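You operate a simulated robot arm through the tools that you are given. There is no shell and no other tool. Be economical: measure what you need, move in short steps, check, and stop when the job is done.

You run a simulated two-armed robot. Do the job below in one go: nothing can be reset, and whatever is moved stays where it is left.

TASK
Roll the trolley out, brake it and stand its purple sheet in the upright light box.
Fine: slide the yellow bar back before lifting and leave it back; the other two sheets stay in their slots. Where these are worked on the way, their far stop is far enough and under half their travel is too little: trolley brake.

It is judged by the outcome, as a careful person would: the job done as asked, and still so three seconds after it is handed in. It fails if anything else is knocked over, pushed out of place, dropped, spilled or broken. Flat cloth is picked up by pressing the open fingertips on it (5 to 10 N) and closing them slowly along it; thin cloth reads only 2 to 8 mm in the jaws.

THE ROBOT
Two 7-joint arms with fingered hands on one trunk, on a base that drives. Base frame: it is fixed to the floor where the robot stands at the start and does not move with it; the origin is under the middle of the robot, x ahead of it, y to its left, z up. Units: m, degrees, N and s.
The left shoulder is at the start at [0.021, 0.208, 1.248], the right one opposite. With the tool pointing down near the work surface each hand reaches from about 0.1 to 0.96 m from the robot's upright axis, wherever it stands, measured 20 degrees to its own side. Places, roughly: groove of the upright light box [2.1, -1.4, 0.9]; sheet [2, -1, 0.75]; trolley [1.9, -1, 0.5]; trolley brake [1.6, -1.1, 0.5]; yellow bar [1.9, -1, 0.8]. Payload 5 kg a hand.
The TCP of each hand is the grasp point between the finger pads, 0.048 m short of the fingertips. In the tool frame z runs along the fingers and y along their closing line. Largest opening 0.16 m; the body of the gripper starts 0.056 m behind the TCP. The gripper is a hand of 4 fingers: y runs from the thumb to the fingers, the wrist lies at [-0.026, -0.142, -0.252] in the tool frame, and closing takes about 1.5 s.
Orientation is told as [roll, pitch, yaw] about the base's x, y, z axes, in that order, counted from this pose: with the fingers straight down and the wrist toward the robot, the tool's x, y and z point along [0, 1, 0], [1, 0, 0] and [0, 0, -1] of the base frame.

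THE INTERFACE
- The arms move only by the tool arm_command. It takes "left_series", "right_series" or both (then of equal length, played together; a hand with none holds still); each is a list of rows, each a list of 7 numbers: the shift along the tool's x, y, z in m, then the turn, a rotation vector about the tool's x, y, z in degrees, then the finger opening in m, from 0 to 0.16. In form: [[tx, ty, tz, rx, ry, rz, claw], ...]. A call has 1 to 12 rows; each row is the pose to reach, as a shift and turn from the pose commanded when the call began, along the tool's axes at that moment. Each row takes 0.2 s and may step no farther than 0.05 m and 8.6 degrees from the row before; otherwise, or with a gripper value out of range, the whole call is refused. Where a pose cannot be reached the arm comes as near as it can. A force on the tool above 90 N (or 10 N above the force at the start of the call, whichever is more), or a blocked arm, ends the call early, and 0.2 s more pass. Each finger travels about 0.108 m/s and halts on what it meets, pressing with about 28 N; the grip force reading is that of the motor and also rises with nothing between the fingers. The clock runs only during rows and for 0.2 s after the last one: add rows that repeat a pose to give the fingers time. The reply holds the time, the measured pose of the TCP, the force on the tool along the base axes, the opening and the grip force, in the units named above and with some noise, with the torque about the TCP (base axes, N m) and any sound that the robot's microphone picked up.
- Cameras (640 x 400 px; columns grow to the right, rows downward): "scene" is now at [0.0947, 0.0081, 1.4314]; the picture's right is [0.10, -1.00, -0.00], its down [-0.62, -0.06, -0.78] and it looks along [0.78, 0.08, -0.62] (base axes); focal length 275 px, centre (320, 200). "left" rides on the left gripper at [-0.087, -0.133, -0.189] in its tool frame; the picture's right is [-0.83, -0.26, 0.49], its down [0.51, -0.71, 0.49] and it looks along [0.22, 0.66, 0.72] (tool axes); focal length 238 px, centre (320, 200). "right" rides on the right gripper at [0.086, -0.133, -0.189] in its tool frame; the picture's right is [-0.83, 0.26, -0.49], its down [-0.51, -0.71, 0.49] and it looks along [-0.22, 0.66, 0.72] (tool axes); focal length 238 px, centre (320, 200). There is no depth. A picture from a camera that has moved, and an enlarged one, comes with that camera's place and axes in the base frame and with its lens.
- grab_frame(camera): a new picture of that camera. No time passes.
- slide_trunk(by): slides the trunk up (or, below 0, down) by that many m; the arms and the scene camera ride with it, the base frame stays. It gives what a move gives, with no picture.
- roll_base(legs): drives the robot by 1 to 6 legs, each [ahead, left, turn to the left] in m, m and degrees, along the robot's own axes; the way and the turn of a leg run together, so that a leg with both is an arc; at most 1.5 m and 180 degrees a leg. The arms and the cameras ride along, it lands a little off, and it stops where it bumps. It gives what a move gives.
- hand_shape(shape, hand): the hand has 4 fingers and takes this shape, open, in about a second: jaw (thumb against the fingers, like two jaws); tri (thumb and two fingers); tip (a fingertip pinch); poke (one finger out to press); point (the index stretched); flat (the hand flat); cup (the hand cupped); fist (a fist). The gripper value then closes the fingers along that shape, each until it touches; the sizes above hold for jaw. It gives what a move gives, with no picture.
- head_to(pan, tilt): turns the head with the scene camera to pan (to the left, within 86 degrees either way) and tilt (down, from -29 to 69), counted from straight ahead of the robot. It gives what a move gives.
- close_up(camera, box): a new picture of the part [left, top, right, bottom] of that camera's present view, enlarged. No time passes.
- sign_off(): hands the job in; it is judged then, once.

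Go step by step. Nothing tells you exact positions but the pictures and the camera data: compare them with the known pose of the tool, close in by small moves and look again before you grip or let go. The budget is 135 turns and 122 pictures, counting those below and the enlarged ones. Unless the task says otherwise, let go and move clear before handing in, and close with one line.

The tools are called after "Request:" by a JSON object that holds its "fn" and its "kwargs". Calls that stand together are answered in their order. arm_command: Moves the arms, as the interface text tells. Its arguments: {"type":"object","properties":{"left_series":{"type":"array"},"right_series":{"type":"array"}},"required":[]} The other tools are called the same way: slide_trunk (by) slides the trunk up or down; hand_shape (shape, hand) gives the hand a shape; roll_base (legs) drives the base; head_to (pan, tilt) turns the head that bears the scene camera; grab_frame (camera) takes a picture; close_up (camera, box) takes an enlarged picture of a part of a camera's view; sign_off () hands the job in.

At the start:

```text
clock: 0.0
left_tcp_pos: [0.6124, 0.3219, 0.7417]
left_tool_rot: [0.0, -0.1, 0.0]
left_ft_force: [0.2, -0.7, 0.2]
left_ft_torque: [0.0, 0.02, 0.0]
left_gripper_width: 0.1596
left_gripper_force: 0.1
left_shape: jaw
right_tcp_pos: [0.5699, -0.2907, 0.7772]
right_tool_rot: [0.0, 0.0, 0.0]
right_ft_force: [-0.4, -0.6, -0.5]
right_ft_torque: [0.01, -0.01, 0.0]
right_gripper_width: 0.1595
right_gripper_force: 0.1
right_shape: jaw
trunk travel left (down, up): [-0.25, 0.44]
robot x, y, heading: [0.001, -0.0009, -0.0]
head pan, tilt: [5.6, 38.6]
```

scene: 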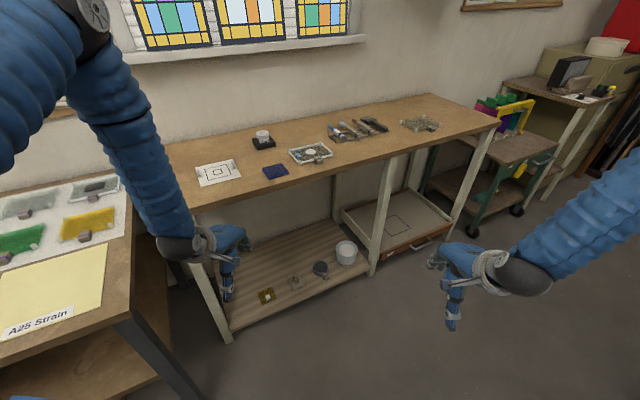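
right: 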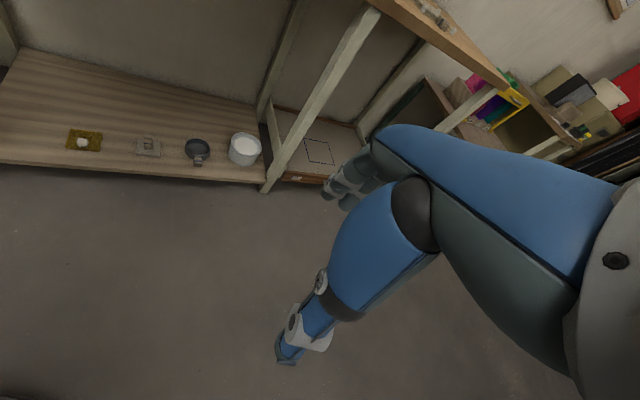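
left: 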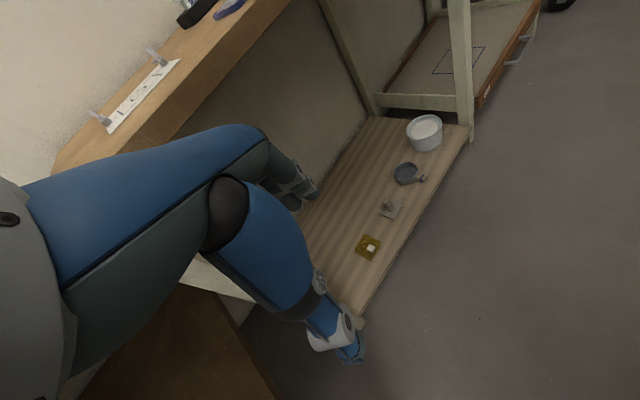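

The trolley with the coloured sheets is at the far right, beside a light box on a stand. I'll turn the head toward it and take a closer look.

Request:
{"fn": "head_to", "kwargs": {"pan": -30, "tilt": 25}}

Request:
{"fn": "close_up", "kwargs": {"camera": "scene", "box": [200, 80, 440, 230]}}

Request:
{"fn": "grab_frame", "kwargs": {"camera": "scene"}}

```text
clock: 1.0
left_tcp_pos: [0.6119, 0.3221, 0.741]
left_tool_rot: [0.1, 0.0, 0.0]
left_ft_force: [-0.6, -0.6, 0.2]
left_ft_torque: [-0.02, -0.04, 0.01]
left_gripper_width: 0.1597
left_gripper_force: 0.0
left_shape: jaw
right_tcp_pos: [0.5697, -0.2901, 0.7784]
right_tool_rot: [0.0, 0.0, 0.0]
right_ft_force: [-0.3, 0.0, -0.2]
right_ft_torque: [-0.01, 0.0, 0.02]
right_gripper_width: 0.1597
right_gripper_force: 0.1
right_shape: jaw
trunk travel left (down, up): [-0.25, 0.44]
robot x, y, heading: [-0.0003, -0.001, 0.0]
head pan, tilt: [-30.0, 25.0]
```

```text
2.67 times, centred on (320, 155) of scene
camera zoom: at [0.089, -0.0462, 1.4527], right [-0.5, -0.87, 0.0], down [-0.37, 0.21, -0.91], along [0.78, -0.45, -0.42], focal length 732 px, centre (320, 320)
```

zoom: 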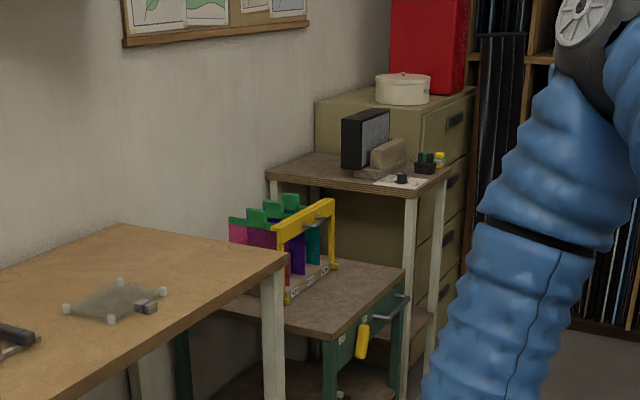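

```text
117 pictures are left
camera scene: at [0.089, -0.0462, 1.4527], right [-0.5, -0.87, 0.0], down [-0.37, 0.21, -0.91], along [0.78, -0.45, -0.42], focal length 275 px, centre (320, 200)
```

scene: 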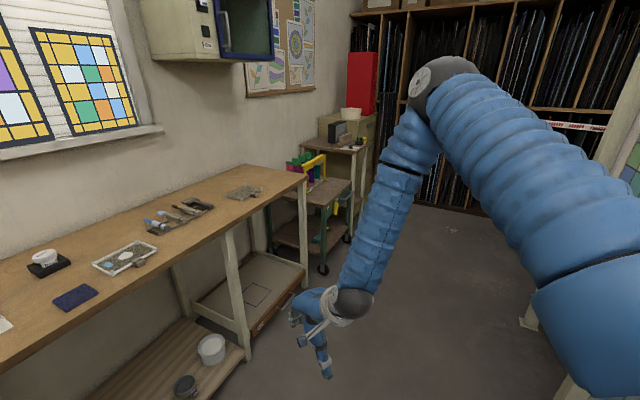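

The trolley sits between the bench and the light-box stand, and the wall runs about 30° off. Before driving I'll check the room to the right.

Request:
{"fn": "head_to", "kwargs": {"pan": -75, "tilt": 35}}

Request:
{"fn": "grab_frame", "kwargs": {"camera": "scene"}}

```text
clock: 2.1
left_tcp_pos: [0.6119, 0.3212, 0.741]
left_tool_rot: [0.1, 0.0, 0.1]
left_ft_force: [-0.9, 0.7, -0.4]
left_ft_torque: [-0.01, 0.01, -0.01]
left_gripper_width: 0.1596
left_gripper_force: 0.0
left_shape: jaw
right_tcp_pos: [0.57, -0.2893, 0.7775]
right_tool_rot: [0.0, -0.1, 0.0]
right_ft_force: [0.0, 0.8, 0.5]
right_ft_torque: [0.01, -0.03, 0.0]
right_gripper_width: 0.1595
right_gripper_force: 0.1
right_shape: jaw
trunk travel left (down, up): [-0.25, 0.44]
robot x, y, heading: [0.0017, -0.0003, -0.1]
head pan, tilt: [-75.0, 35.0]
```

```text
116 pictures are left
camera scene: at [0.032, -0.0853, 1.437], right [-0.97, -0.26, 0.0], down [-0.15, 0.55, -0.82], along [0.21, -0.79, -0.57], focal length 275 px, centre (320, 200)
```

scene: 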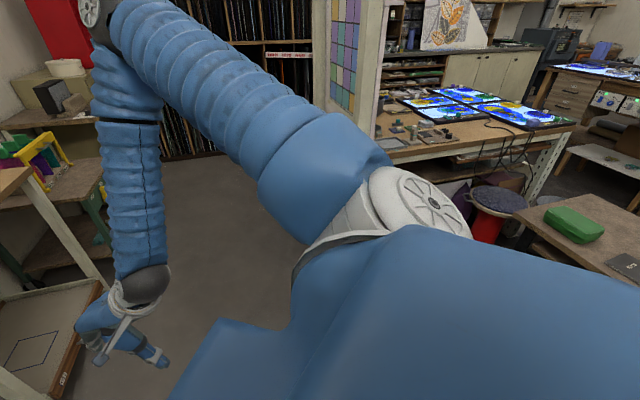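

The aisle is about 1.4 m wide and runs along (0.51, -0.86). I'll move right along it, turn 30° to face the wall, and stop short of the trolley.

Request:
{"fn": "roll_base", "kwargs": {"legs": [[0.4, -0.68, 0], [0, 0, 30], [0, -0.8, 0]]}}

Request:
{"fn": "head_to", "kwargs": {"pan": -15, "tilt": 40}}

Request:
{"fn": "grab_frame", "kwargs": {"camera": "scene"}}

```text
clock: 11.6
left_tcp_pos: [1.1683, -0.7482, 0.7416]
left_tool_rot: [0.0, 0.0, 30.9]
left_ft_force: [0.6, 0.0, 0.6]
left_ft_torque: [0.07, -0.02, -0.02]
left_gripper_width: 0.1595
left_gripper_force: 0.1
left_shape: jaw
right_tcp_pos: [1.4466, -1.2949, 0.7773]
right_tool_rot: [0.1, -0.1, 30.9]
right_ft_force: [1.0, -0.4, 0.7]
right_ft_torque: [0.09, -0.01, 0.01]
right_gripper_width: 0.1594
right_gripper_force: 0.0
right_shape: jaw
trunk travel left (down, up): [-0.25, 0.44]
robot x, y, heading: [0.8099, -1.3403, 30.5]
head pan, tilt: [-75.0, 35.0]
```

```text
clock: 12.9
left_tcp_pos: [1.1685, -0.7482, 0.742]
left_tool_rot: [0.0, 0.0, 30.8]
left_ft_force: [0.3, -0.8, 0.3]
left_ft_torque: [-0.01, 0.02, -0.02]
left_gripper_width: 0.1596
left_gripper_force: 0.1
left_shape: jaw
right_tcp_pos: [1.4446, -1.2964, 0.7774]
right_tool_rot: [0.1, 0.0, 30.8]
right_ft_force: [0.8, -0.1, -1.0]
right_ft_torque: [-0.03, -0.03, -0.01]
right_gripper_width: 0.1597
right_gripper_force: 0.1
right_shape: jaw
trunk travel left (down, up): [-0.25, 0.44]
robot x, y, heading: [0.8077, -1.3373, 30.7]
head pan, tilt: [-15.0, 40.0]
```

```text
115 pictures are left
camera scene: at [0.8976, -1.3098, 1.4294], right [0.27, -0.96, 0.0], down [-0.62, -0.18, -0.77], along [0.74, 0.21, -0.64], focal length 275 px, centre (320, 200)
```

scene: 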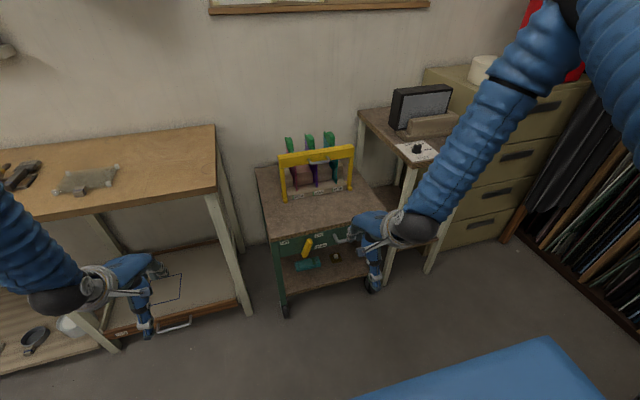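

The whole station is in view now. I'll zoom in on the trolley and on the light box.

Request:
{"fn": "close_up", "kwargs": {"camera": "scene", "box": [240, 120, 400, 220]}}

Request:
{"fn": "close_up", "kwargs": {"camera": "scene", "box": [250, 220, 410, 320]}}

Request:
{"fn": "close_up", "kwargs": {"camera": "scene", "box": [340, 70, 500, 170]}}

```text
4.00 times, centred on (320, 170) of scene
camera zoom: at [0.8976, -1.3098, 1.4294], right [0.27, -0.96, 0.0], down [-0.62, -0.18, -0.77], along [0.74, 0.21, -0.64], focal length 1099 px, centre (320, 320)
```

zoom: 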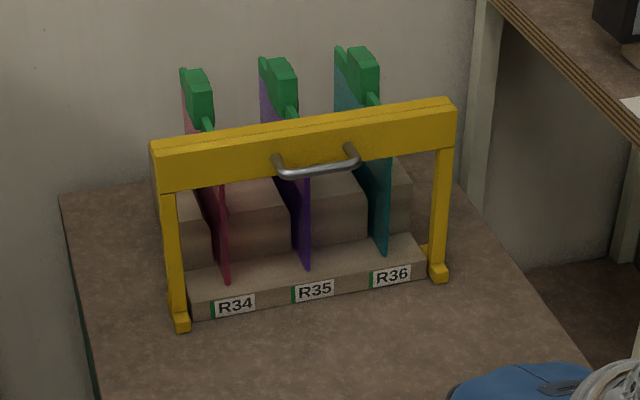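

```text
4.00 times, centred on (330, 270) of scene
camera zoom: at [0.8976, -1.3098, 1.4294], right [0.27, -0.96, 0.0], down [-0.62, -0.18, -0.77], along [0.74, 0.21, -0.64], focal length 1099 px, centre (280, -80)
```

zoom: 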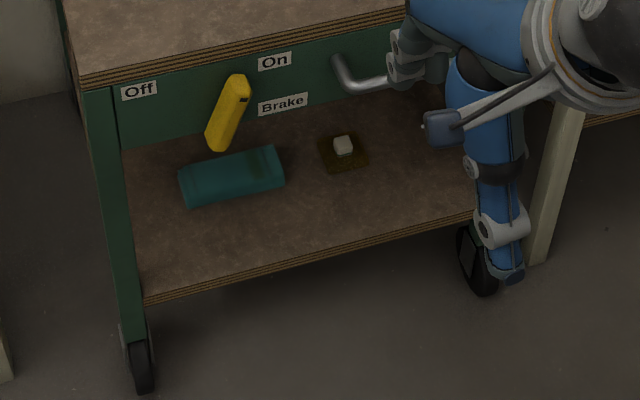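

```text
4.00 times, centred on (420, 120) of scene
camera zoom: at [0.8976, -1.3098, 1.4294], right [0.27, -0.96, 0.0], down [-0.62, -0.18, -0.77], along [0.74, 0.21, -0.64], focal length 1099 px, centre (-80, 520)
```

zoom: 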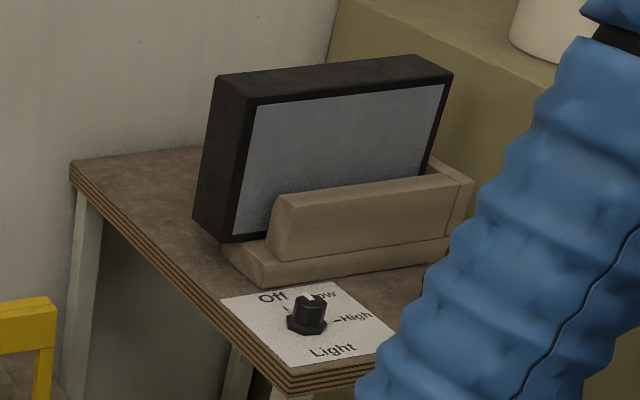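

The trolley front is about 0.85 m out along the wall normal and its top is at z≈0.63. The handle is under the right hand, so I'll use the right camera to see the handle and brake.

Request:
{"fn": "grab_frame", "kwargs": {"camera": "right"}}

Request:
{"fn": "grab_frame", "kwargs": {"camera": "left"}}

```text
111 pictures are left
camera right: at [1.2878, -1.2897, 0.9657], right [0.65, -0.58, 0.49], down [-0.35, -0.8, -0.49], along [0.67, 0.15, -0.72], focal length 238 px, centre (320, 200)
```

right: 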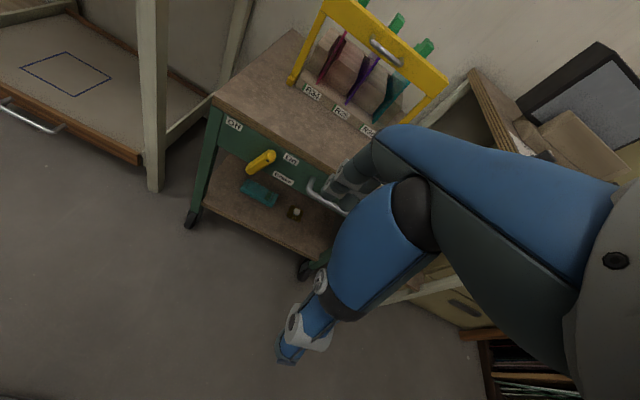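

```text
110 pictures are left
camera left: at [1.0996, -0.8906, 0.9307], right [0.21, -0.85, -0.49], down [-0.87, 0.07, -0.49], along [0.45, 0.52, -0.72], focal length 238 px, centre (320, 200)
```

left: 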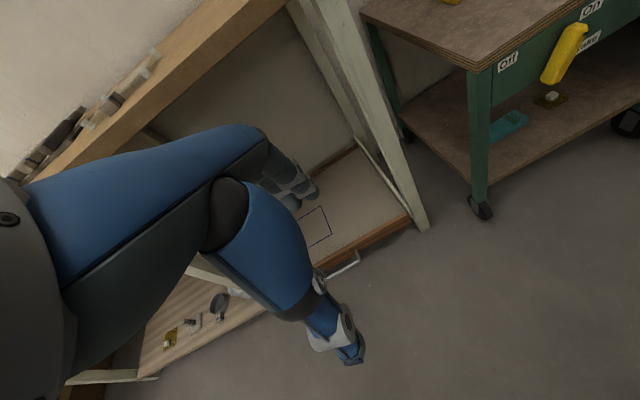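

Request:
{"fn": "close_up", "kwargs": {"camera": "left", "box": [480, 0, 640, 100]}}

Request:
{"fn": "close_up", "kwargs": {"camera": "right", "box": [210, 100, 370, 200]}}

Request:
{"fn": "close_up", "kwargs": {"camera": "right", "box": [280, 0, 440, 100]}}

```text
4.00 times, centred on (560, 50) of left
camera zoom: at [1.0996, -0.8906, 0.9307], right [0.21, -0.85, -0.49], down [-0.87, 0.07, -0.49], along [0.45, 0.52, -0.72], focal length 953 px, centre (-640, 800)
```

zoom: 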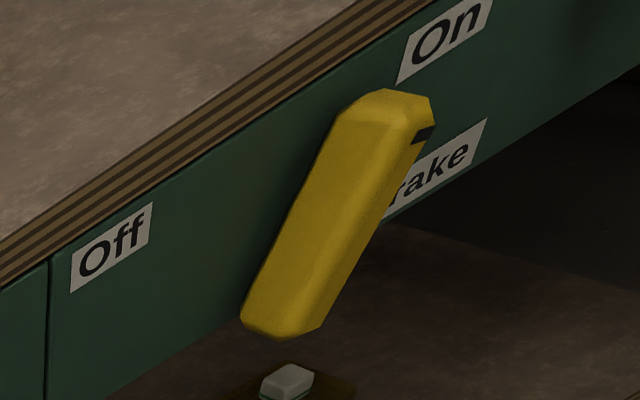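

```text
4.00 times, centred on (290, 150) of right
camera zoom: at [1.2878, -1.2897, 0.9657], right [0.65, -0.58, 0.49], down [-0.35, -0.8, -0.49], along [0.67, 0.15, -0.72], focal length 953 px, centre (440, 400)
```

zoom: 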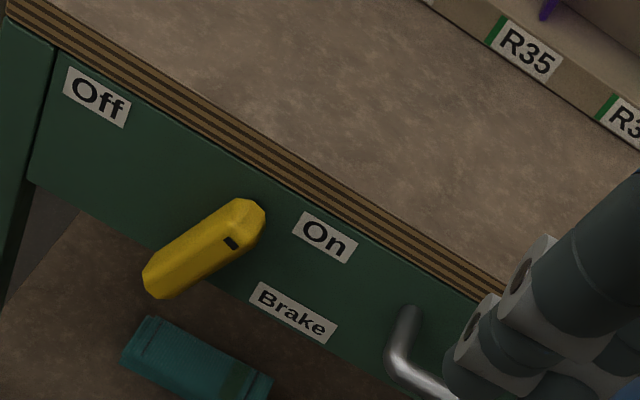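

```text
4.00 times, centred on (360, 50) of right
camera zoom: at [1.2878, -1.2897, 0.9657], right [0.65, -0.58, 0.49], down [-0.35, -0.8, -0.49], along [0.67, 0.15, -0.72], focal length 953 px, centre (160, 800)
```

zoom: 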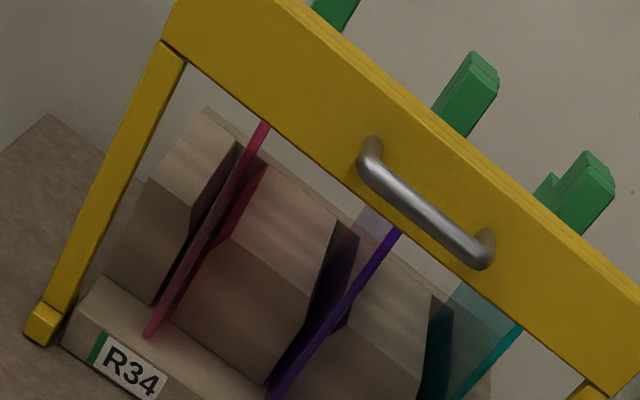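

The lever's pivot is ambiguous from up here. I'll lower the trunk for a more frontal view of the brake panel and to reach the handle more easily.

Request:
{"fn": "slide_trunk", "kwargs": {"by": -0.24}}

Request:
{"fn": "head_to", "kwargs": {"pan": -10, "tilt": 35}}

Request:
{"fn": "close_up", "kwargs": {"camera": "scene", "box": [220, 100, 420, 225]}}

Request:
{"fn": "close_up", "kwargs": {"camera": "left", "box": [440, 0, 640, 125]}}

```text
clock: 15.4
left_tcp_pos: [1.1688, -0.7482, 0.5009]
left_tool_rot: [0.0, 0.0, 31.0]
left_ft_force: [-0.6, -0.5, 0.3]
left_ft_torque: [0.04, -0.01, 0.01]
left_gripper_width: 0.1598
left_gripper_force: 0.0
left_shape: jaw
right_tcp_pos: [1.4461, -1.2945, 0.5383]
right_tool_rot: [0.0, 0.1, 30.9]
right_ft_force: [-0.1, -0.1, 0.0]
right_ft_torque: [0.02, -0.01, 0.0]
right_gripper_width: 0.1598
right_gripper_force: 0.2
right_shape: jaw
trunk travel left (down, up): [-0.01, 0.68]
robot x, y, heading: [0.808, -1.3362, 30.8]
head pan, tilt: [-15.0, 40.0]
```

```text
clock: 16.1
left_tcp_pos: [1.1685, -0.7481, 0.5006]
left_tool_rot: [0.0, -0.1, 30.8]
left_ft_force: [-0.7, 0.6, 0.0]
left_ft_torque: [0.02, 0.01, 0.03]
left_gripper_width: 0.1595
left_gripper_force: 0.0
left_shape: jaw
right_tcp_pos: [1.4452, -1.2952, 0.5378]
right_tool_rot: [0.0, 0.0, 30.9]
right_ft_force: [0.5, 0.3, 0.7]
right_ft_torque: [0.01, 0.0, 0.01]
right_gripper_width: 0.1598
right_gripper_force: 0.1
right_shape: jaw
trunk travel left (down, up): [-0.01, 0.68]
robot x, y, heading: [0.8068, -1.3371, 30.8]
head pan, tilt: [-10.0, 35.0]
```

```text
3.20 times, centred on (320, 162) of scene
camera zoom: at [0.898, -1.3017, 1.1969], right [0.36, -0.93, 0.0], down [-0.54, -0.2, -0.82], along [0.77, 0.29, -0.57], focal length 879 px, centre (320, 320)
```

zoom: 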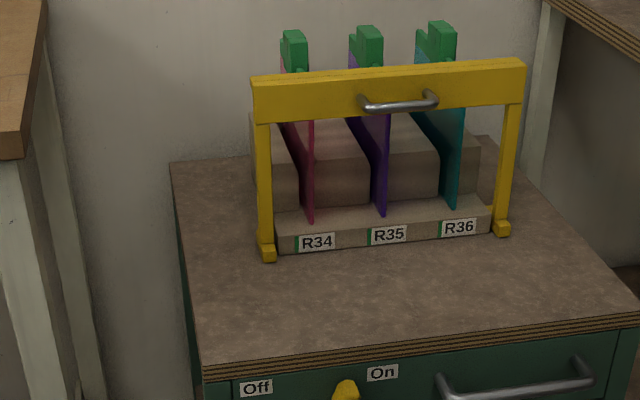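

```text
3.20 times, centred on (540, 62) of left
camera zoom: at [1.0995, -0.8907, 0.6907], right [0.21, -0.85, -0.49], down [-0.87, 0.07, -0.49], along [0.45, 0.52, -0.72], focal length 763 px, centre (-384, 640)
```

zoom: 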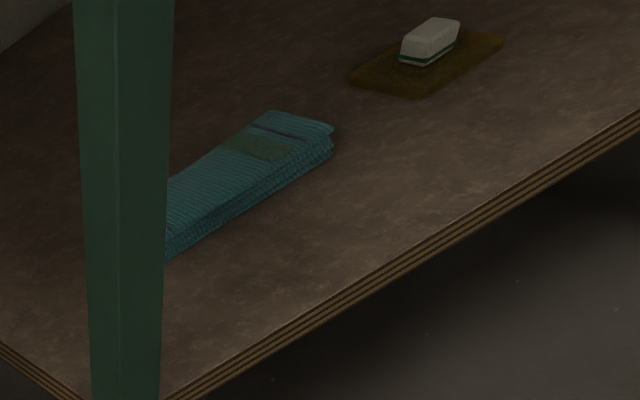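

Request:
{"fn": "close_up", "kwargs": {"camera": "scene", "box": [270, 200, 430, 300]}}

```text
4.00 times, centred on (350, 250) of scene
camera zoom: at [0.898, -1.3017, 1.1969], right [0.36, -0.93, 0.0], down [-0.54, -0.2, -0.82], along [0.77, 0.29, -0.57], focal length 1099 px, centre (200, 0)
```

zoom: 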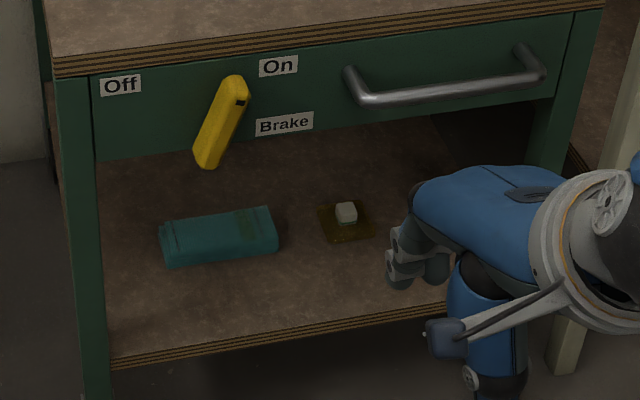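

The handle bar runs from s≈1.84 to 1.985 at n≈0.778, z≈0.61. I'll pitch the right hand 45° forward and stage it up and behind the bar.

Request:
{"fn": "arm_command", "kwargs": {"right_series": [[-0.01, 0.018, -0.027, -7.5, 0, 0, 0.14], [-0.02, 0.037, -0.054, -15, 0, 0, 0.12], [-0.03, 0.056, -0.081, -22.5, 0, 0, 0.1], [-0.04, 0.075, -0.108, -30, 0, 0, 0.08], [-0.05, 0.094, -0.135, -37.5, 0, 0, 0.06], [-0.059, 0.112, -0.162, -45, 0, 0, 0.05], [-0.059, 0.112, -0.162, -45, 0, 0, 0.05]]}}

Request:
{"fn": "close_up", "kwargs": {"camera": "scene", "box": [270, 160, 430, 260]}}

Request:
{"fn": "grab_frame", "kwargs": {"camera": "right"}}

```text
clock: 17.7
left_tcp_pos: [1.1687, -0.7488, 0.5004]
left_tool_rot: [0.0, 0.0, 30.9]
left_ft_force: [0.3, -0.3, -0.1]
left_ft_torque: [0.0, -0.01, -0.03]
left_gripper_width: 0.1595
left_gripper_force: 0.1
left_shape: jaw
right_tcp_pos: [1.5721, -1.2884, 0.7008]
right_tool_rot: [0.1, -45.1, 30.9]
right_ft_force: [0.3, 0.8, -0.5]
right_ft_torque: [0.01, -0.01, 0.0]
right_gripper_width: 0.0503
right_gripper_force: 0.2
right_shape: jaw
trunk travel left (down, up): [-0.01, 0.68]
robot x, y, heading: [0.8058, -1.3375, 30.9]
head pan, tilt: [-10.0, 35.0]
```

```text
4.00 times, centred on (350, 210) of scene
camera zoom: at [0.898, -1.3017, 1.1969], right [0.36, -0.93, 0.0], down [-0.54, -0.2, -0.82], along [0.77, 0.29, -0.57], focal length 1099 px, centre (200, 160)
```

zoom: 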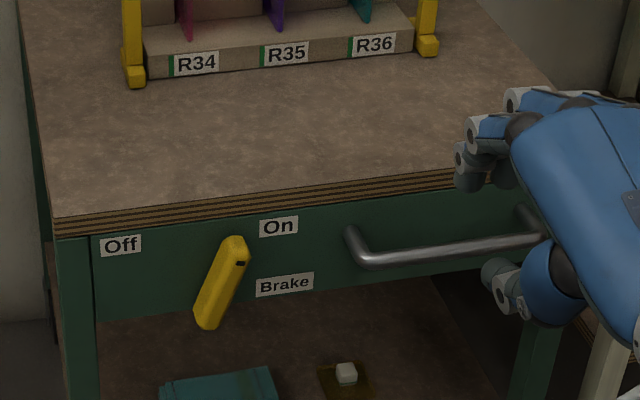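

```text
102 pictures are left
camera right: at [1.3318, -1.3303, 0.7393], right [0.29, -0.8, 0.53], down [0.13, -0.51, -0.85], along [0.95, 0.31, -0.05], focal length 238 px, centre (320, 200)
```

right: 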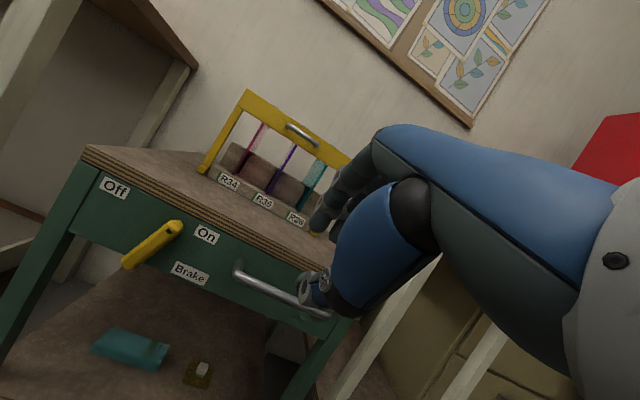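

The hand lines up with the bar, so I'll approach along the fingers and then close.

Request:
{"fn": "arm_command", "kwargs": {"right_series": [[0, 0, 0.03, 0, 0, 0, 0.05], [0, 0, 0.06, 0, 0, 0, 0.05], [0, 0, 0.085, 0, 0, 0, 0.05], [0, 0, 0.1, 0, 0, 0, 0.05]]}}

Request:
{"fn": "close_up", "kwargs": {"camera": "scene", "box": [310, 170, 430, 245]}}

Request:
{"fn": "close_up", "kwargs": {"camera": "right", "box": [200, 180, 400, 305]}}

```text
clock: 18.7
left_tcp_pos: [1.1679, -0.7473, 0.5017]
left_tool_rot: [0.0, 0.1, 30.9]
left_ft_force: [1.1, 0.3, 0.2]
left_ft_torque: [-0.03, -0.02, 0.0]
left_gripper_width: 0.1596
left_gripper_force: 0.0
left_shape: jaw
right_tcp_pos: [1.6336, -1.252, 0.6279]
right_tool_rot: [0.2, -45.0, 30.9]
right_ft_force: [-0.1, 0.6, 0.6]
right_ft_torque: [0.02, 0.0, -0.02]
right_gripper_width: 0.0504
right_gripper_force: 0.0
right_shape: jaw
trunk travel left (down, up): [-0.01, 0.68]
robot x, y, heading: [0.8092, -1.3378, 31.0]
head pan, tilt: [-10.0, 35.0]
```

```text
5.33 times, centred on (370, 208) of scene
camera zoom: at [0.8982, -1.3017, 1.1969], right [0.36, -0.93, 0.0], down [-0.54, -0.2, -0.82], along [0.77, 0.29, -0.57], focal length 1465 px, centre (53, 160)
```

zoom: 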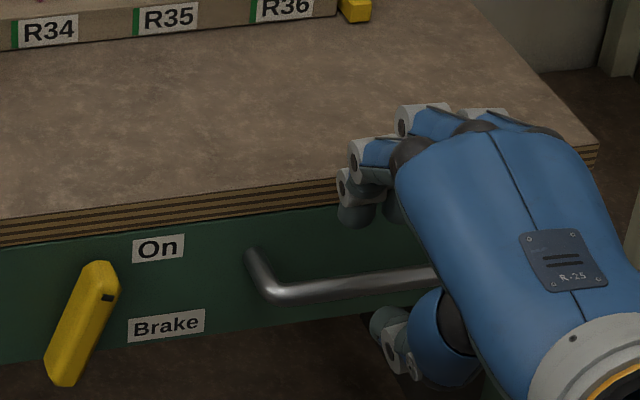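

```text
3.20 times, centred on (300, 242) of right
camera zoom: at [1.3935, -1.2944, 0.6675], right [0.29, -0.8, 0.53], down [0.13, -0.51, -0.85], along [0.95, 0.31, -0.05], focal length 763 px, centre (384, 64)
```

zoom: 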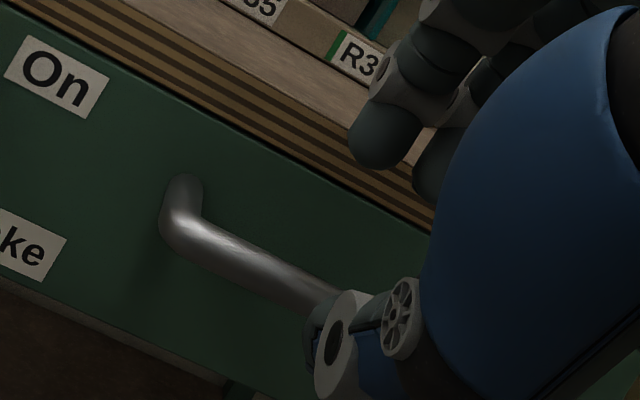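

Request:
{"fn": "arm_command", "kwargs": {"right_series": [[0, 0, 0, 0, 0, 0, 0.035], [0, 0, 0, 0, 0, 0, 0.02], [0, 0, 0, 0, 0, 0, 0.01], [0, 0, 0, 0, 0, 0, 0.01], [0, 0, 0, 0, 0, 0, 0.01]]}}

Request:
{"fn": "close_up", "kwargs": {"camera": "right", "box": [200, 180, 400, 305]}}

Request:
{"fn": "close_up", "kwargs": {"camera": "scene", "box": [310, 170, 430, 245]}}

```text
clock: 19.9
left_tcp_pos: [1.1682, -0.7477, 0.5017]
left_tool_rot: [0.0, 0.0, 30.9]
left_ft_force: [-0.3, -0.4, -0.2]
left_ft_torque: [-0.04, 0.01, -0.01]
left_gripper_width: 0.1594
left_gripper_force: 0.1
left_shape: jaw
right_tcp_pos: [1.6329, -1.2505, 0.6289]
right_tool_rot: [0.0, -45.0, 30.8]
right_ft_force: [-0.3, -1.0, -0.5]
right_ft_torque: [0.0, 0.0, 0.0]
right_gripper_width: 0.0102
right_gripper_force: 0.0
right_shape: jaw
trunk travel left (down, up): [-0.01, 0.68]
robot x, y, heading: [0.8092, -1.3387, 30.9]
head pan, tilt: [-10.0, 35.0]
```

```text
3.20 times, centred on (300, 242) of right
camera zoom: at [1.3934, -1.2945, 0.6679], right [0.29, -0.8, 0.53], down [0.13, -0.51, -0.85], along [0.95, 0.31, -0.05], focal length 763 px, centre (384, 64)
```

zoom: 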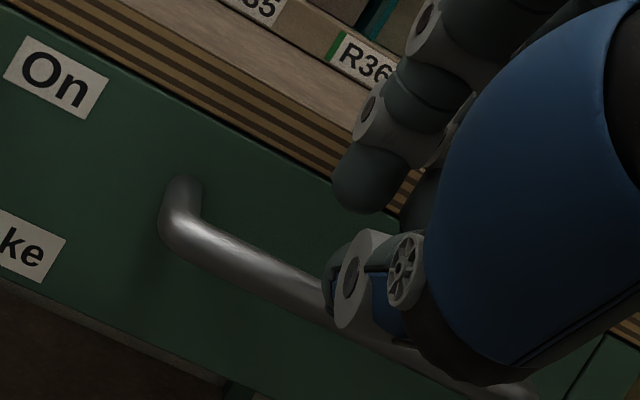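

```text
5.33 times, centred on (370, 208) of scene
camera zoom: at [0.898, -1.3017, 1.1969], right [0.36, -0.93, 0.0], down [-0.54, -0.2, -0.82], along [0.77, 0.29, -0.57], focal length 1465 px, centre (53, 160)
```

zoom: 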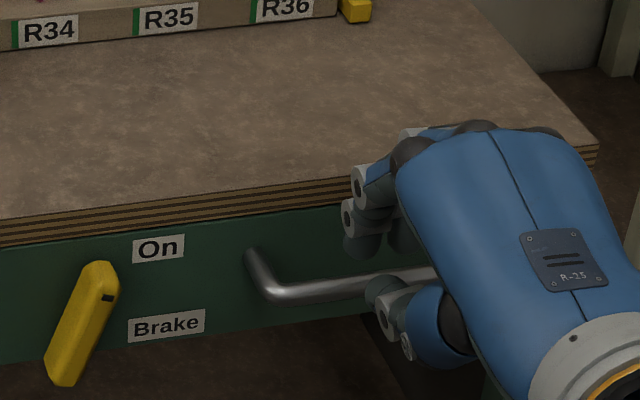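

The bar is actually farther and lower, re-triangulated at n≈0.845, z≈0.55, s from 1.86 to 2.03. I'll reopen and advance along the fingers.

Request:
{"fn": "arm_command", "kwargs": {"right_series": [[0, 0, 0, 0, 0, 0, 0.03], [-0.008, 0, 0, 0, 0, 0, 0.05], [-0.015, 0, 0.03, 0, 0, 0, 0.055], [-0.025, 0, 0.06, 0, 0, 0, 0.055], [-0.025, 0.002, 0.08, 0, 0, 0, 0.055], [-0.025, 0.002, 0.094, 0, 0, 0, 0.055]]}}

Request:
{"fn": "close_up", "kwargs": {"camera": "right", "box": [200, 150, 400, 275]}}

Request:
{"fn": "close_up", "kwargs": {"camera": "scene", "box": [310, 170, 430, 245]}}

```text
clock: 21.2
left_tcp_pos: [1.1698, -0.7519, 0.5032]
left_tool_rot: [0.0, -0.1, 30.4]
left_ft_force: [0.6, -0.2, 0.4]
left_ft_torque: [0.01, 0.07, 0.02]
left_gripper_width: 0.1598
left_gripper_force: 0.0
left_shape: jaw
right_tcp_pos: [1.6876, -1.2543, 0.5667]
right_tool_rot: [0.2, -44.4, 30.3]
right_ft_force: [-44.4, -20.2, 9.0]
right_ft_torque: [0.49, -1.38, -0.57]
right_gripper_width: 0.0509
right_gripper_force: 0.0
right_shape: jaw
trunk travel left (down, up): [-0.01, 0.68]
robot x, y, heading: [0.8036, -1.3401, 30.9]
head pan, tilt: [-10.0, 35.0]
stopped in row 6 (right hand): the force on the tool passed its limit at 99 N (the readings are from after the stop); the commanded pose is now the measured one
```

```text
3.20 times, centred on (300, 212) of right
camera zoom: at [1.4481, -1.2957, 0.6081], right [0.29, -0.8, 0.53], down [0.11, -0.52, -0.85], along [0.95, 0.31, -0.06], focal length 763 px, centre (384, 160)
```

zoom: 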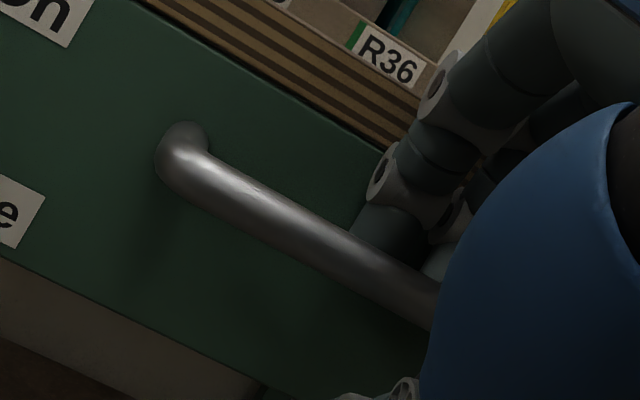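

```text
5.33 times, centred on (370, 208) of scene
camera zoom: at [0.8936, -1.3044, 1.1971], right [0.35, -0.94, 0.0], down [-0.54, -0.2, -0.82], along [0.77, 0.29, -0.57], focal length 1465 px, centre (53, 160)
```

zoom: 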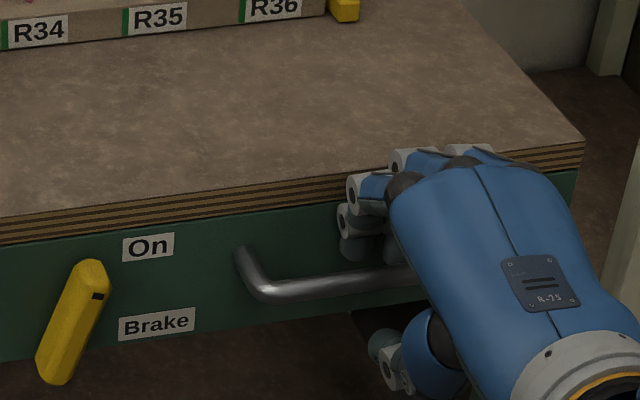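

The fingers are now behind the bar and the thumb is below it. I'll back off a few millimetres and close.

Request:
{"fn": "arm_command", "kwargs": {"right_series": [[0, 0, -0.006, 0, 0, 0, 0.05], [0, 0, -0.008, 0, 0, 0, 0.03], [0, 0, -0.008, 0, 0, 0, 0.012], [0, 0, -0.008, 0, 0, 0, 0.0], [0, 0, -0.008, 0, 0, 0, 0.0], [0, 0, -0.008, 0, 0, 0, 0.0]]}}

Request:
{"fn": "close_up", "kwargs": {"camera": "right", "box": [200, 150, 400, 275]}}

```text
clock: 22.6
left_tcp_pos: [1.1701, -0.75, 0.4997]
left_tool_rot: [0.0, 0.1, 30.5]
left_ft_force: [0.3, 0.2, 0.6]
left_ft_torque: [-0.01, 0.03, 0.01]
left_gripper_width: 0.1596
left_gripper_force: 0.1
left_shape: jaw
right_tcp_pos: [1.6879, -1.2514, 0.5749]
right_tool_rot: [0.2, -44.7, 30.6]
right_ft_force: [10.1, 5.7, -3.7]
right_ft_torque: [0.08, -0.18, 0.1]
right_gripper_width: 0.0029
right_gripper_force: 27.8
right_shape: jaw
trunk travel left (down, up): [-0.01, 0.68]
robot x, y, heading: [0.8033, -1.3407, 30.7]
head pan, tilt: [-10.0, 35.0]
```

```text
3.20 times, centred on (300, 212) of right
camera zoom: at [1.4494, -1.2934, 0.614], right [0.29, -0.8, 0.53], down [0.12, -0.52, -0.85], along [0.95, 0.31, -0.05], focal length 763 px, centre (384, 160)
```

zoom: 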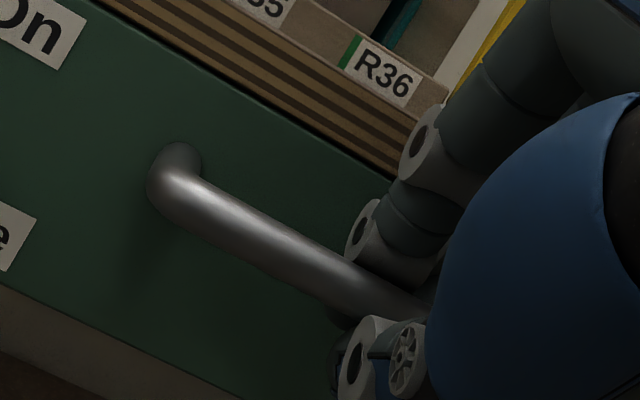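

Request:
{"fn": "roll_base", "kwargs": {"legs": [[-0.06, 0, 0]]}}

Request:
{"fn": "close_up", "kwargs": {"camera": "right", "box": [200, 150, 400, 275]}}

Request:
{"fn": "grab_frame", "kwargs": {"camera": "scene"}}

```text
clock: 23.4
left_tcp_pos: [1.1498, -0.7609, 0.5016]
left_tool_rot: [0.0, -0.2, 30.7]
left_ft_force: [-0.5, 0.8, 0.4]
left_ft_torque: [0.01, -0.02, 0.0]
left_gripper_width: 0.16
left_gripper_force: 0.0
left_shape: jaw
right_tcp_pos: [1.6752, -1.2559, 0.5815]
right_tool_rot: [0.1, -45.5, 30.6]
right_ft_force: [-2.4, 0.0, 7.7]
right_ft_torque: [-0.04, -0.05, 0.08]
right_gripper_width: 0.0038
right_gripper_force: 28.5
right_shape: jaw
trunk travel left (down, up): [-0.01, 0.68]
robot x, y, heading: [0.7893, -1.3518, 30.9]
head pan, tilt: [-10.0, 35.0]
stopped in leg 1: the force on the tool passed its limit at 100 N (the readings are from after the stop); the commanded pose is now the measured one
```

```text
3.20 times, centred on (300, 212) of right
camera zoom: at [1.4346, -1.2999, 0.6189], right [0.28, -0.8, 0.52], down [0.13, -0.51, -0.85], along [0.95, 0.31, -0.04], focal length 763 px, centre (384, 160)
```

zoom: 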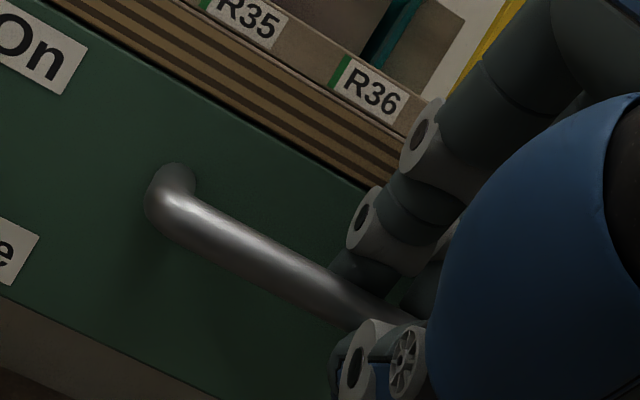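

```text
93 pictures are left
camera scene: at [0.8764, -1.3137, 1.1971], right [0.35, -0.94, 0.0], down [-0.54, -0.2, -0.82], along [0.77, 0.29, -0.57], focal length 275 px, centre (320, 200)
```

scene: 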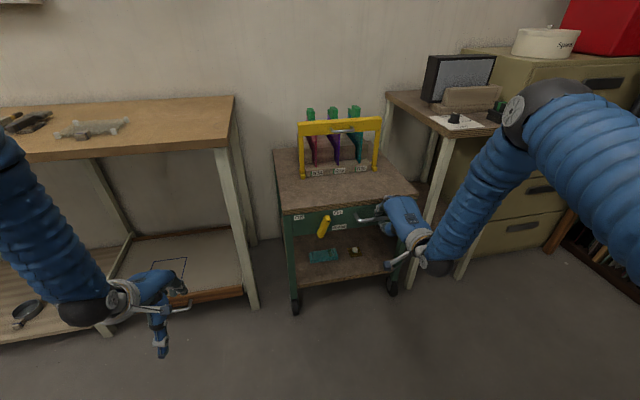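

The pull hit 100 N, so the brake might be on. I'll test with a slow arm pull and then compare the label and bench geometry.

Request:
{"fn": "arm_command", "kwargs": {"right_series": [[0, -0.004, -0.004, 0, 0, 0, 0.0], [0, -0.008, -0.008, 0, 0, 0, 0.0], [0, -0.012, -0.012, 0, 0, 0, 0.0], [0, -0.016, -0.016, 0, 0, 0, 0.0], [0, -0.021, -0.021, 0, 0, 0, 0.0]]}}

Request:
{"fn": "grab_frame", "kwargs": {"camera": "scene"}}

Request:
{"fn": "close_up", "kwargs": {"camera": "scene", "box": [280, 180, 440, 280]}}

```text
clock: 24.6
left_tcp_pos: [1.1482, -0.7609, 0.5038]
left_tool_rot: [-0.2, -0.1, 30.7]
left_ft_force: [-0.3, -1.0, 0.7]
left_ft_torque: [0.02, 0.03, 0.0]
left_gripper_width: 0.1599
left_gripper_force: 0.1
left_shape: jaw
right_tcp_pos: [1.6473, -1.2727, 0.5867]
right_tool_rot: [0.1, -46.0, 30.6]
right_ft_force: [-4.1, 1.1, 37.4]
right_ft_torque: [1.92, -1.64, 0.17]
right_gripper_width: 0.0019
right_gripper_force: 28.0
right_shape: jaw
trunk travel left (down, up): [-0.01, 0.68]
robot x, y, heading: [0.7893, -1.3519, 30.8]
head pan, tilt: [-10.0, 35.0]
```

```text
92 pictures are left
camera scene: at [0.8738, -1.3143, 1.1975], right [0.35, -0.94, 0.0], down [-0.53, -0.2, -0.82], along [0.77, 0.29, -0.57], focal length 275 px, centre (320, 200)
```

scene: 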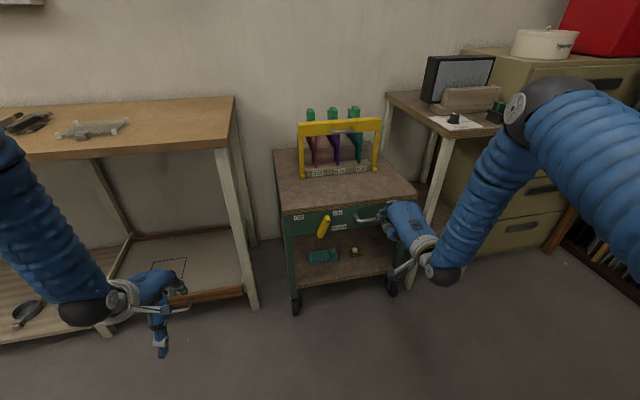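

```text
4.00 times, centred on (360, 230) of scene
camera zoom: at [0.8738, -1.3143, 1.1975], right [0.35, -0.94, 0.0], down [-0.53, -0.2, -0.82], along [0.77, 0.29, -0.57], focal length 1099 px, centre (160, 80)
```

zoom: 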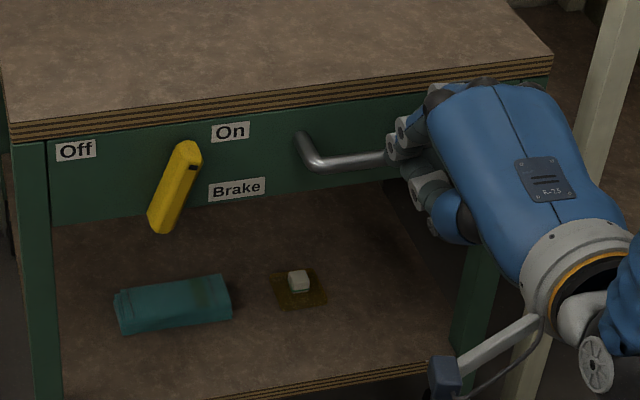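

The trolley did not move and the fingers slid. I'll let go, back off, and look at the brake lever squarely with the right camera.

Request:
{"fn": "arm_command", "kwargs": {"right_series": [[0, 0, 0, 0, 0, 0, 0.02], [0, 0, 0, 0, 0, 0, 0.04], [0, 0, 0, 0, 0, 0, 0.055], [0, 0, -0.03, 0, 0, 0, 0.055], [0, 0, -0.06, 0, 0, 0, 0.055], [0, -0.03, -0.09, 0, 0, 0, 0.055], [0.03, -0.06, -0.1, 0, 0, 0, 0.055], [0.06, -0.09, -0.1, 0, 0, 0, 0.055], [0.09, -0.11, -0.09, 0, 0, 0, 0.055]]}}

Request:
{"fn": "grab_frame", "kwargs": {"camera": "right"}}

```text
clock: 26.6
left_tcp_pos: [1.15, -0.7602, 0.5009]
left_tool_rot: [-0.1, -0.1, 30.7]
left_ft_force: [0.4, 0.7, 0.0]
left_ft_torque: [0.04, 0.0, -0.02]
left_gripper_width: 0.1595
left_gripper_force: 0.1
left_shape: jaw
right_tcp_pos: [1.4856, -1.2696, 0.5673]
right_tool_rot: [0.2, -45.5, 30.6]
right_ft_force: [0.1, 0.6, 0.2]
right_ft_torque: [-0.01, -0.01, 0.02]
right_gripper_width: 0.0548
right_gripper_force: 0.1
right_shape: jaw
trunk travel left (down, up): [-0.01, 0.68]
robot x, y, heading: [0.7903, -1.3482, 30.8]
head pan, tilt: [-10.0, 35.0]
```

```text
90 pictures are left
camera right: at [1.2436, -1.3114, 0.6037], right [0.28, -0.8, 0.52], down [0.13, -0.51, -0.85], along [0.95, 0.31, -0.04], focal length 238 px, centre (320, 200)
```

right: 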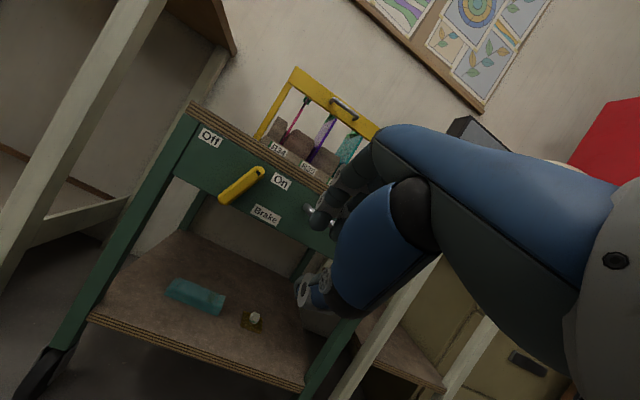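

Request:
{"fn": "close_up", "kwargs": {"camera": "right", "box": [170, 100, 330, 250]}}

```text
2.67 times, centred on (250, 175) of right
camera zoom: at [1.2436, -1.3114, 0.6037], right [0.28, -0.8, 0.52], down [0.13, -0.51, -0.85], along [0.95, 0.31, -0.04], focal length 636 px, centre (507, 267)
```

zoom: 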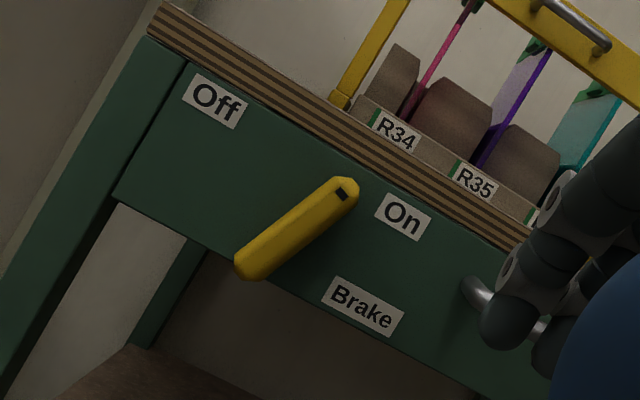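

The Off and On labels are symmetric about the lever's lower end, so it pivots there and its marked tip points toward On. The brake appears to be on and must be released first. I'll close the fingers and place their tips just right of the lever tip.

Request:
{"fn": "arm_command", "kwargs": {"right_series": [[0.02, 0, 0, 0, 0, 0, 0.03], [0.051, 0.02, 0.0, 0, 0, 0, 0.0], [0.051, 0.055, 0.03, 0, 0, 0, 0.0], [0.051, 0.09, 0.06, 0, 0, 0, 0.0], [0.051, 0.12, 0.085, 0, 0, 0, 0.0], [0.051, 0.142, 0.105, 0, 0, 0, 0.0]]}}

Request:
{"fn": "close_up", "kwargs": {"camera": "scene", "box": [280, 180, 440, 280]}}

Request:
{"fn": "close_up", "kwargs": {"camera": "right", "box": [170, 100, 410, 250]}}

```text
clock: 28.0
left_tcp_pos: [1.1474, -0.7608, 0.5017]
left_tool_rot: [0.1, -0.1, 30.7]
left_ft_force: [-0.2, 0.1, -0.1]
left_ft_torque: [-0.01, 0.02, 0.01]
left_gripper_width: 0.16
left_gripper_force: 0.1
left_shape: jaw
right_tcp_pos: [1.6042, -1.1319, 0.5925]
right_tool_rot: [0.1, -45.5, 30.7]
right_ft_force: [-0.6, 1.3, 1.4]
right_ft_torque: [0.0, -0.11, -0.01]
right_gripper_width: 0.0001
right_gripper_force: 27.6
right_shape: jaw
trunk travel left (down, up): [-0.01, 0.68]
robot x, y, heading: [0.7867, -1.3513, 30.8]
head pan, tilt: [-10.0, 35.0]
```

```text
4.00 times, centred on (360, 230) of scene
camera zoom: at [0.8773, -1.3134, 1.1969], right [0.35, -0.94, 0.0], down [-0.54, -0.2, -0.82], along [0.77, 0.29, -0.57], focal length 1099 px, centre (160, 80)
```

zoom: 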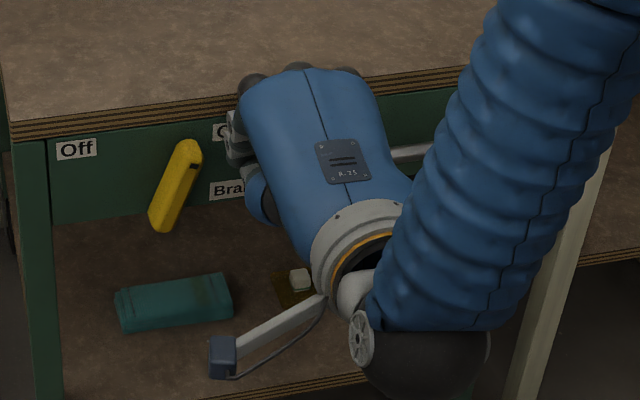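

```text
2.67 times, centred on (290, 175) of right
camera zoom: at [1.3645, -1.175, 0.6296], right [0.29, -0.8, 0.52], down [0.13, -0.51, -0.85], along [0.95, 0.31, -0.04], focal length 636 px, centre (400, 267)
```

zoom: 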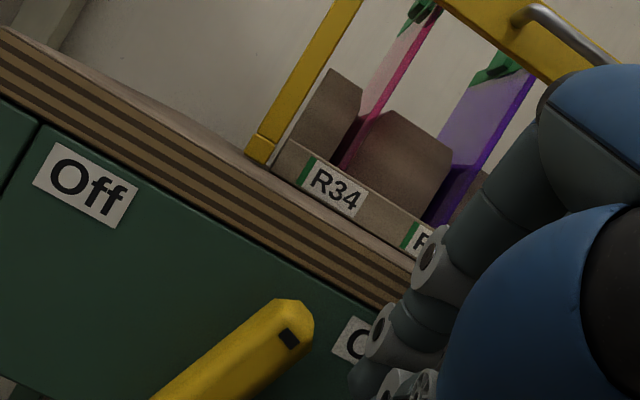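

The fingertips are beside the lever tip. I'll push left slowly.

Request:
{"fn": "arm_command", "kwargs": {"right_series": [[0.015, 0, 0, 0, 0, 0, 0], [0.03, 0, 0, 0, 0, 0, 0], [0.045, 0, 0, 0, 0, 0, 0], [0.06, 0, 0, 0, 0, 0, 0], [0.075, 0, 0, 0, 0, 0, 0]]}}

Request:
{"fn": "close_up", "kwargs": {"camera": "scene", "box": [260, 180, 420, 280]}}

Request:
{"fn": "close_up", "kwargs": {"camera": "right", "box": [170, 100, 410, 250]}}

```text
clock: 29.2
left_tcp_pos: [1.1489, -0.7602, 0.5007]
left_tool_rot: [0.0, 0.0, 30.7]
left_ft_force: [-0.3, 0.5, -0.5]
left_ft_torque: [-0.01, 0.0, 0.0]
left_gripper_width: 0.1595
left_gripper_force: 0.1
left_shape: jaw
right_tcp_pos: [1.5678, -1.0692, 0.5927]
right_tool_rot: [0.1, -45.5, 30.6]
right_ft_force: [-0.2, -0.1, -0.2]
right_ft_torque: [0.0, -0.05, -0.02]
right_gripper_width: 0.0002
right_gripper_force: 27.9
right_shape: jaw
trunk travel left (down, up): [-0.01, 0.68]
robot x, y, heading: [0.7845, -1.351, 30.6]
head pan, tilt: [-10.0, 35.0]
```

```text
4.00 times, centred on (340, 230) of scene
camera zoom: at [0.8772, -1.3135, 1.1969], right [0.35, -0.94, 0.0], down [-0.54, -0.2, -0.82], along [0.77, 0.29, -0.57], focal length 1099 px, centre (240, 80)
```

zoom: 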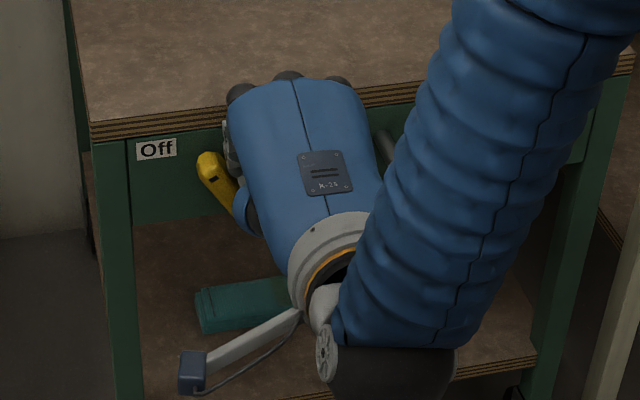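

```text
2.67 times, centred on (290, 175) of right
camera zoom: at [1.327, -1.1123, 0.6295], right [0.28, -0.8, 0.52], down [0.13, -0.51, -0.85], along [0.95, 0.31, -0.04], focal length 636 px, centre (400, 267)
```

zoom: 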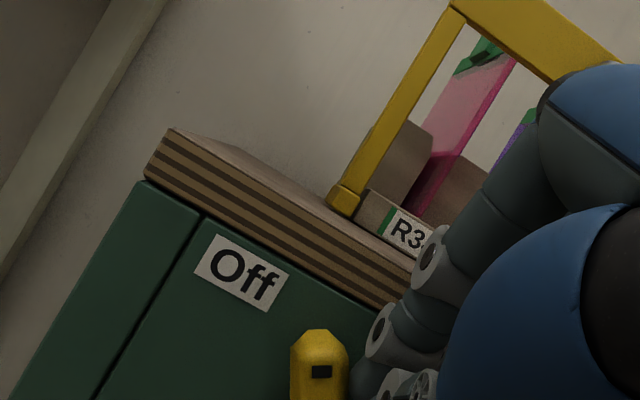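

The lever swings easily toward Off about its lower pivot. I'll push on to its stop.

Request:
{"fn": "arm_command", "kwargs": {"right_series": [[0.012, 0, 0.004, 0, 0, 0, 0], [0.024, 0, 0.008, 0, 0, 0, 0], [0.036, 0, 0.012, 0, 0, 0, 0], [0.048, 0, 0.016, 0, 0, 0, 0]]}}

Request:
{"fn": "close_up", "kwargs": {"camera": "scene", "box": [260, 180, 420, 280]}}

```text
clock: 30.2
left_tcp_pos: [1.1513, -0.7655, 0.5045]
left_tool_rot: [0.1, -0.2, 30.4]
left_ft_force: [-0.2, 0.7, -0.5]
left_ft_torque: [0.02, 0.01, -0.01]
left_gripper_width: 0.1598
left_gripper_force: 0.1
left_shape: jaw
right_tcp_pos: [1.5587, -1.0361, 0.5883]
right_tool_rot: [-0.3, -46.2, 29.8]
right_ft_force: [9.5, -61.5, 40.3]
right_ft_torque: [-1.22, -1.68, -1.98]
right_gripper_width: 0.0
right_gripper_force: 28.0
right_shape: jaw
trunk travel left (down, up): [-0.01, 0.68]
robot x, y, heading: [0.7883, -1.3516, 30.6]
head pan, tilt: [-10.0, 35.0]
```

```text
4.00 times, centred on (340, 230) of scene
camera zoom: at [0.8755, -1.3185, 1.1976], right [0.35, -0.94, 0.0], down [-0.54, -0.2, -0.82], along [0.77, 0.29, -0.57], focal length 1099 px, centre (240, 80)
```

zoom: 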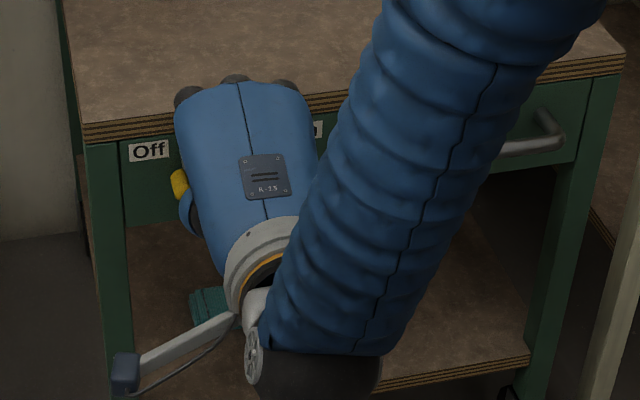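

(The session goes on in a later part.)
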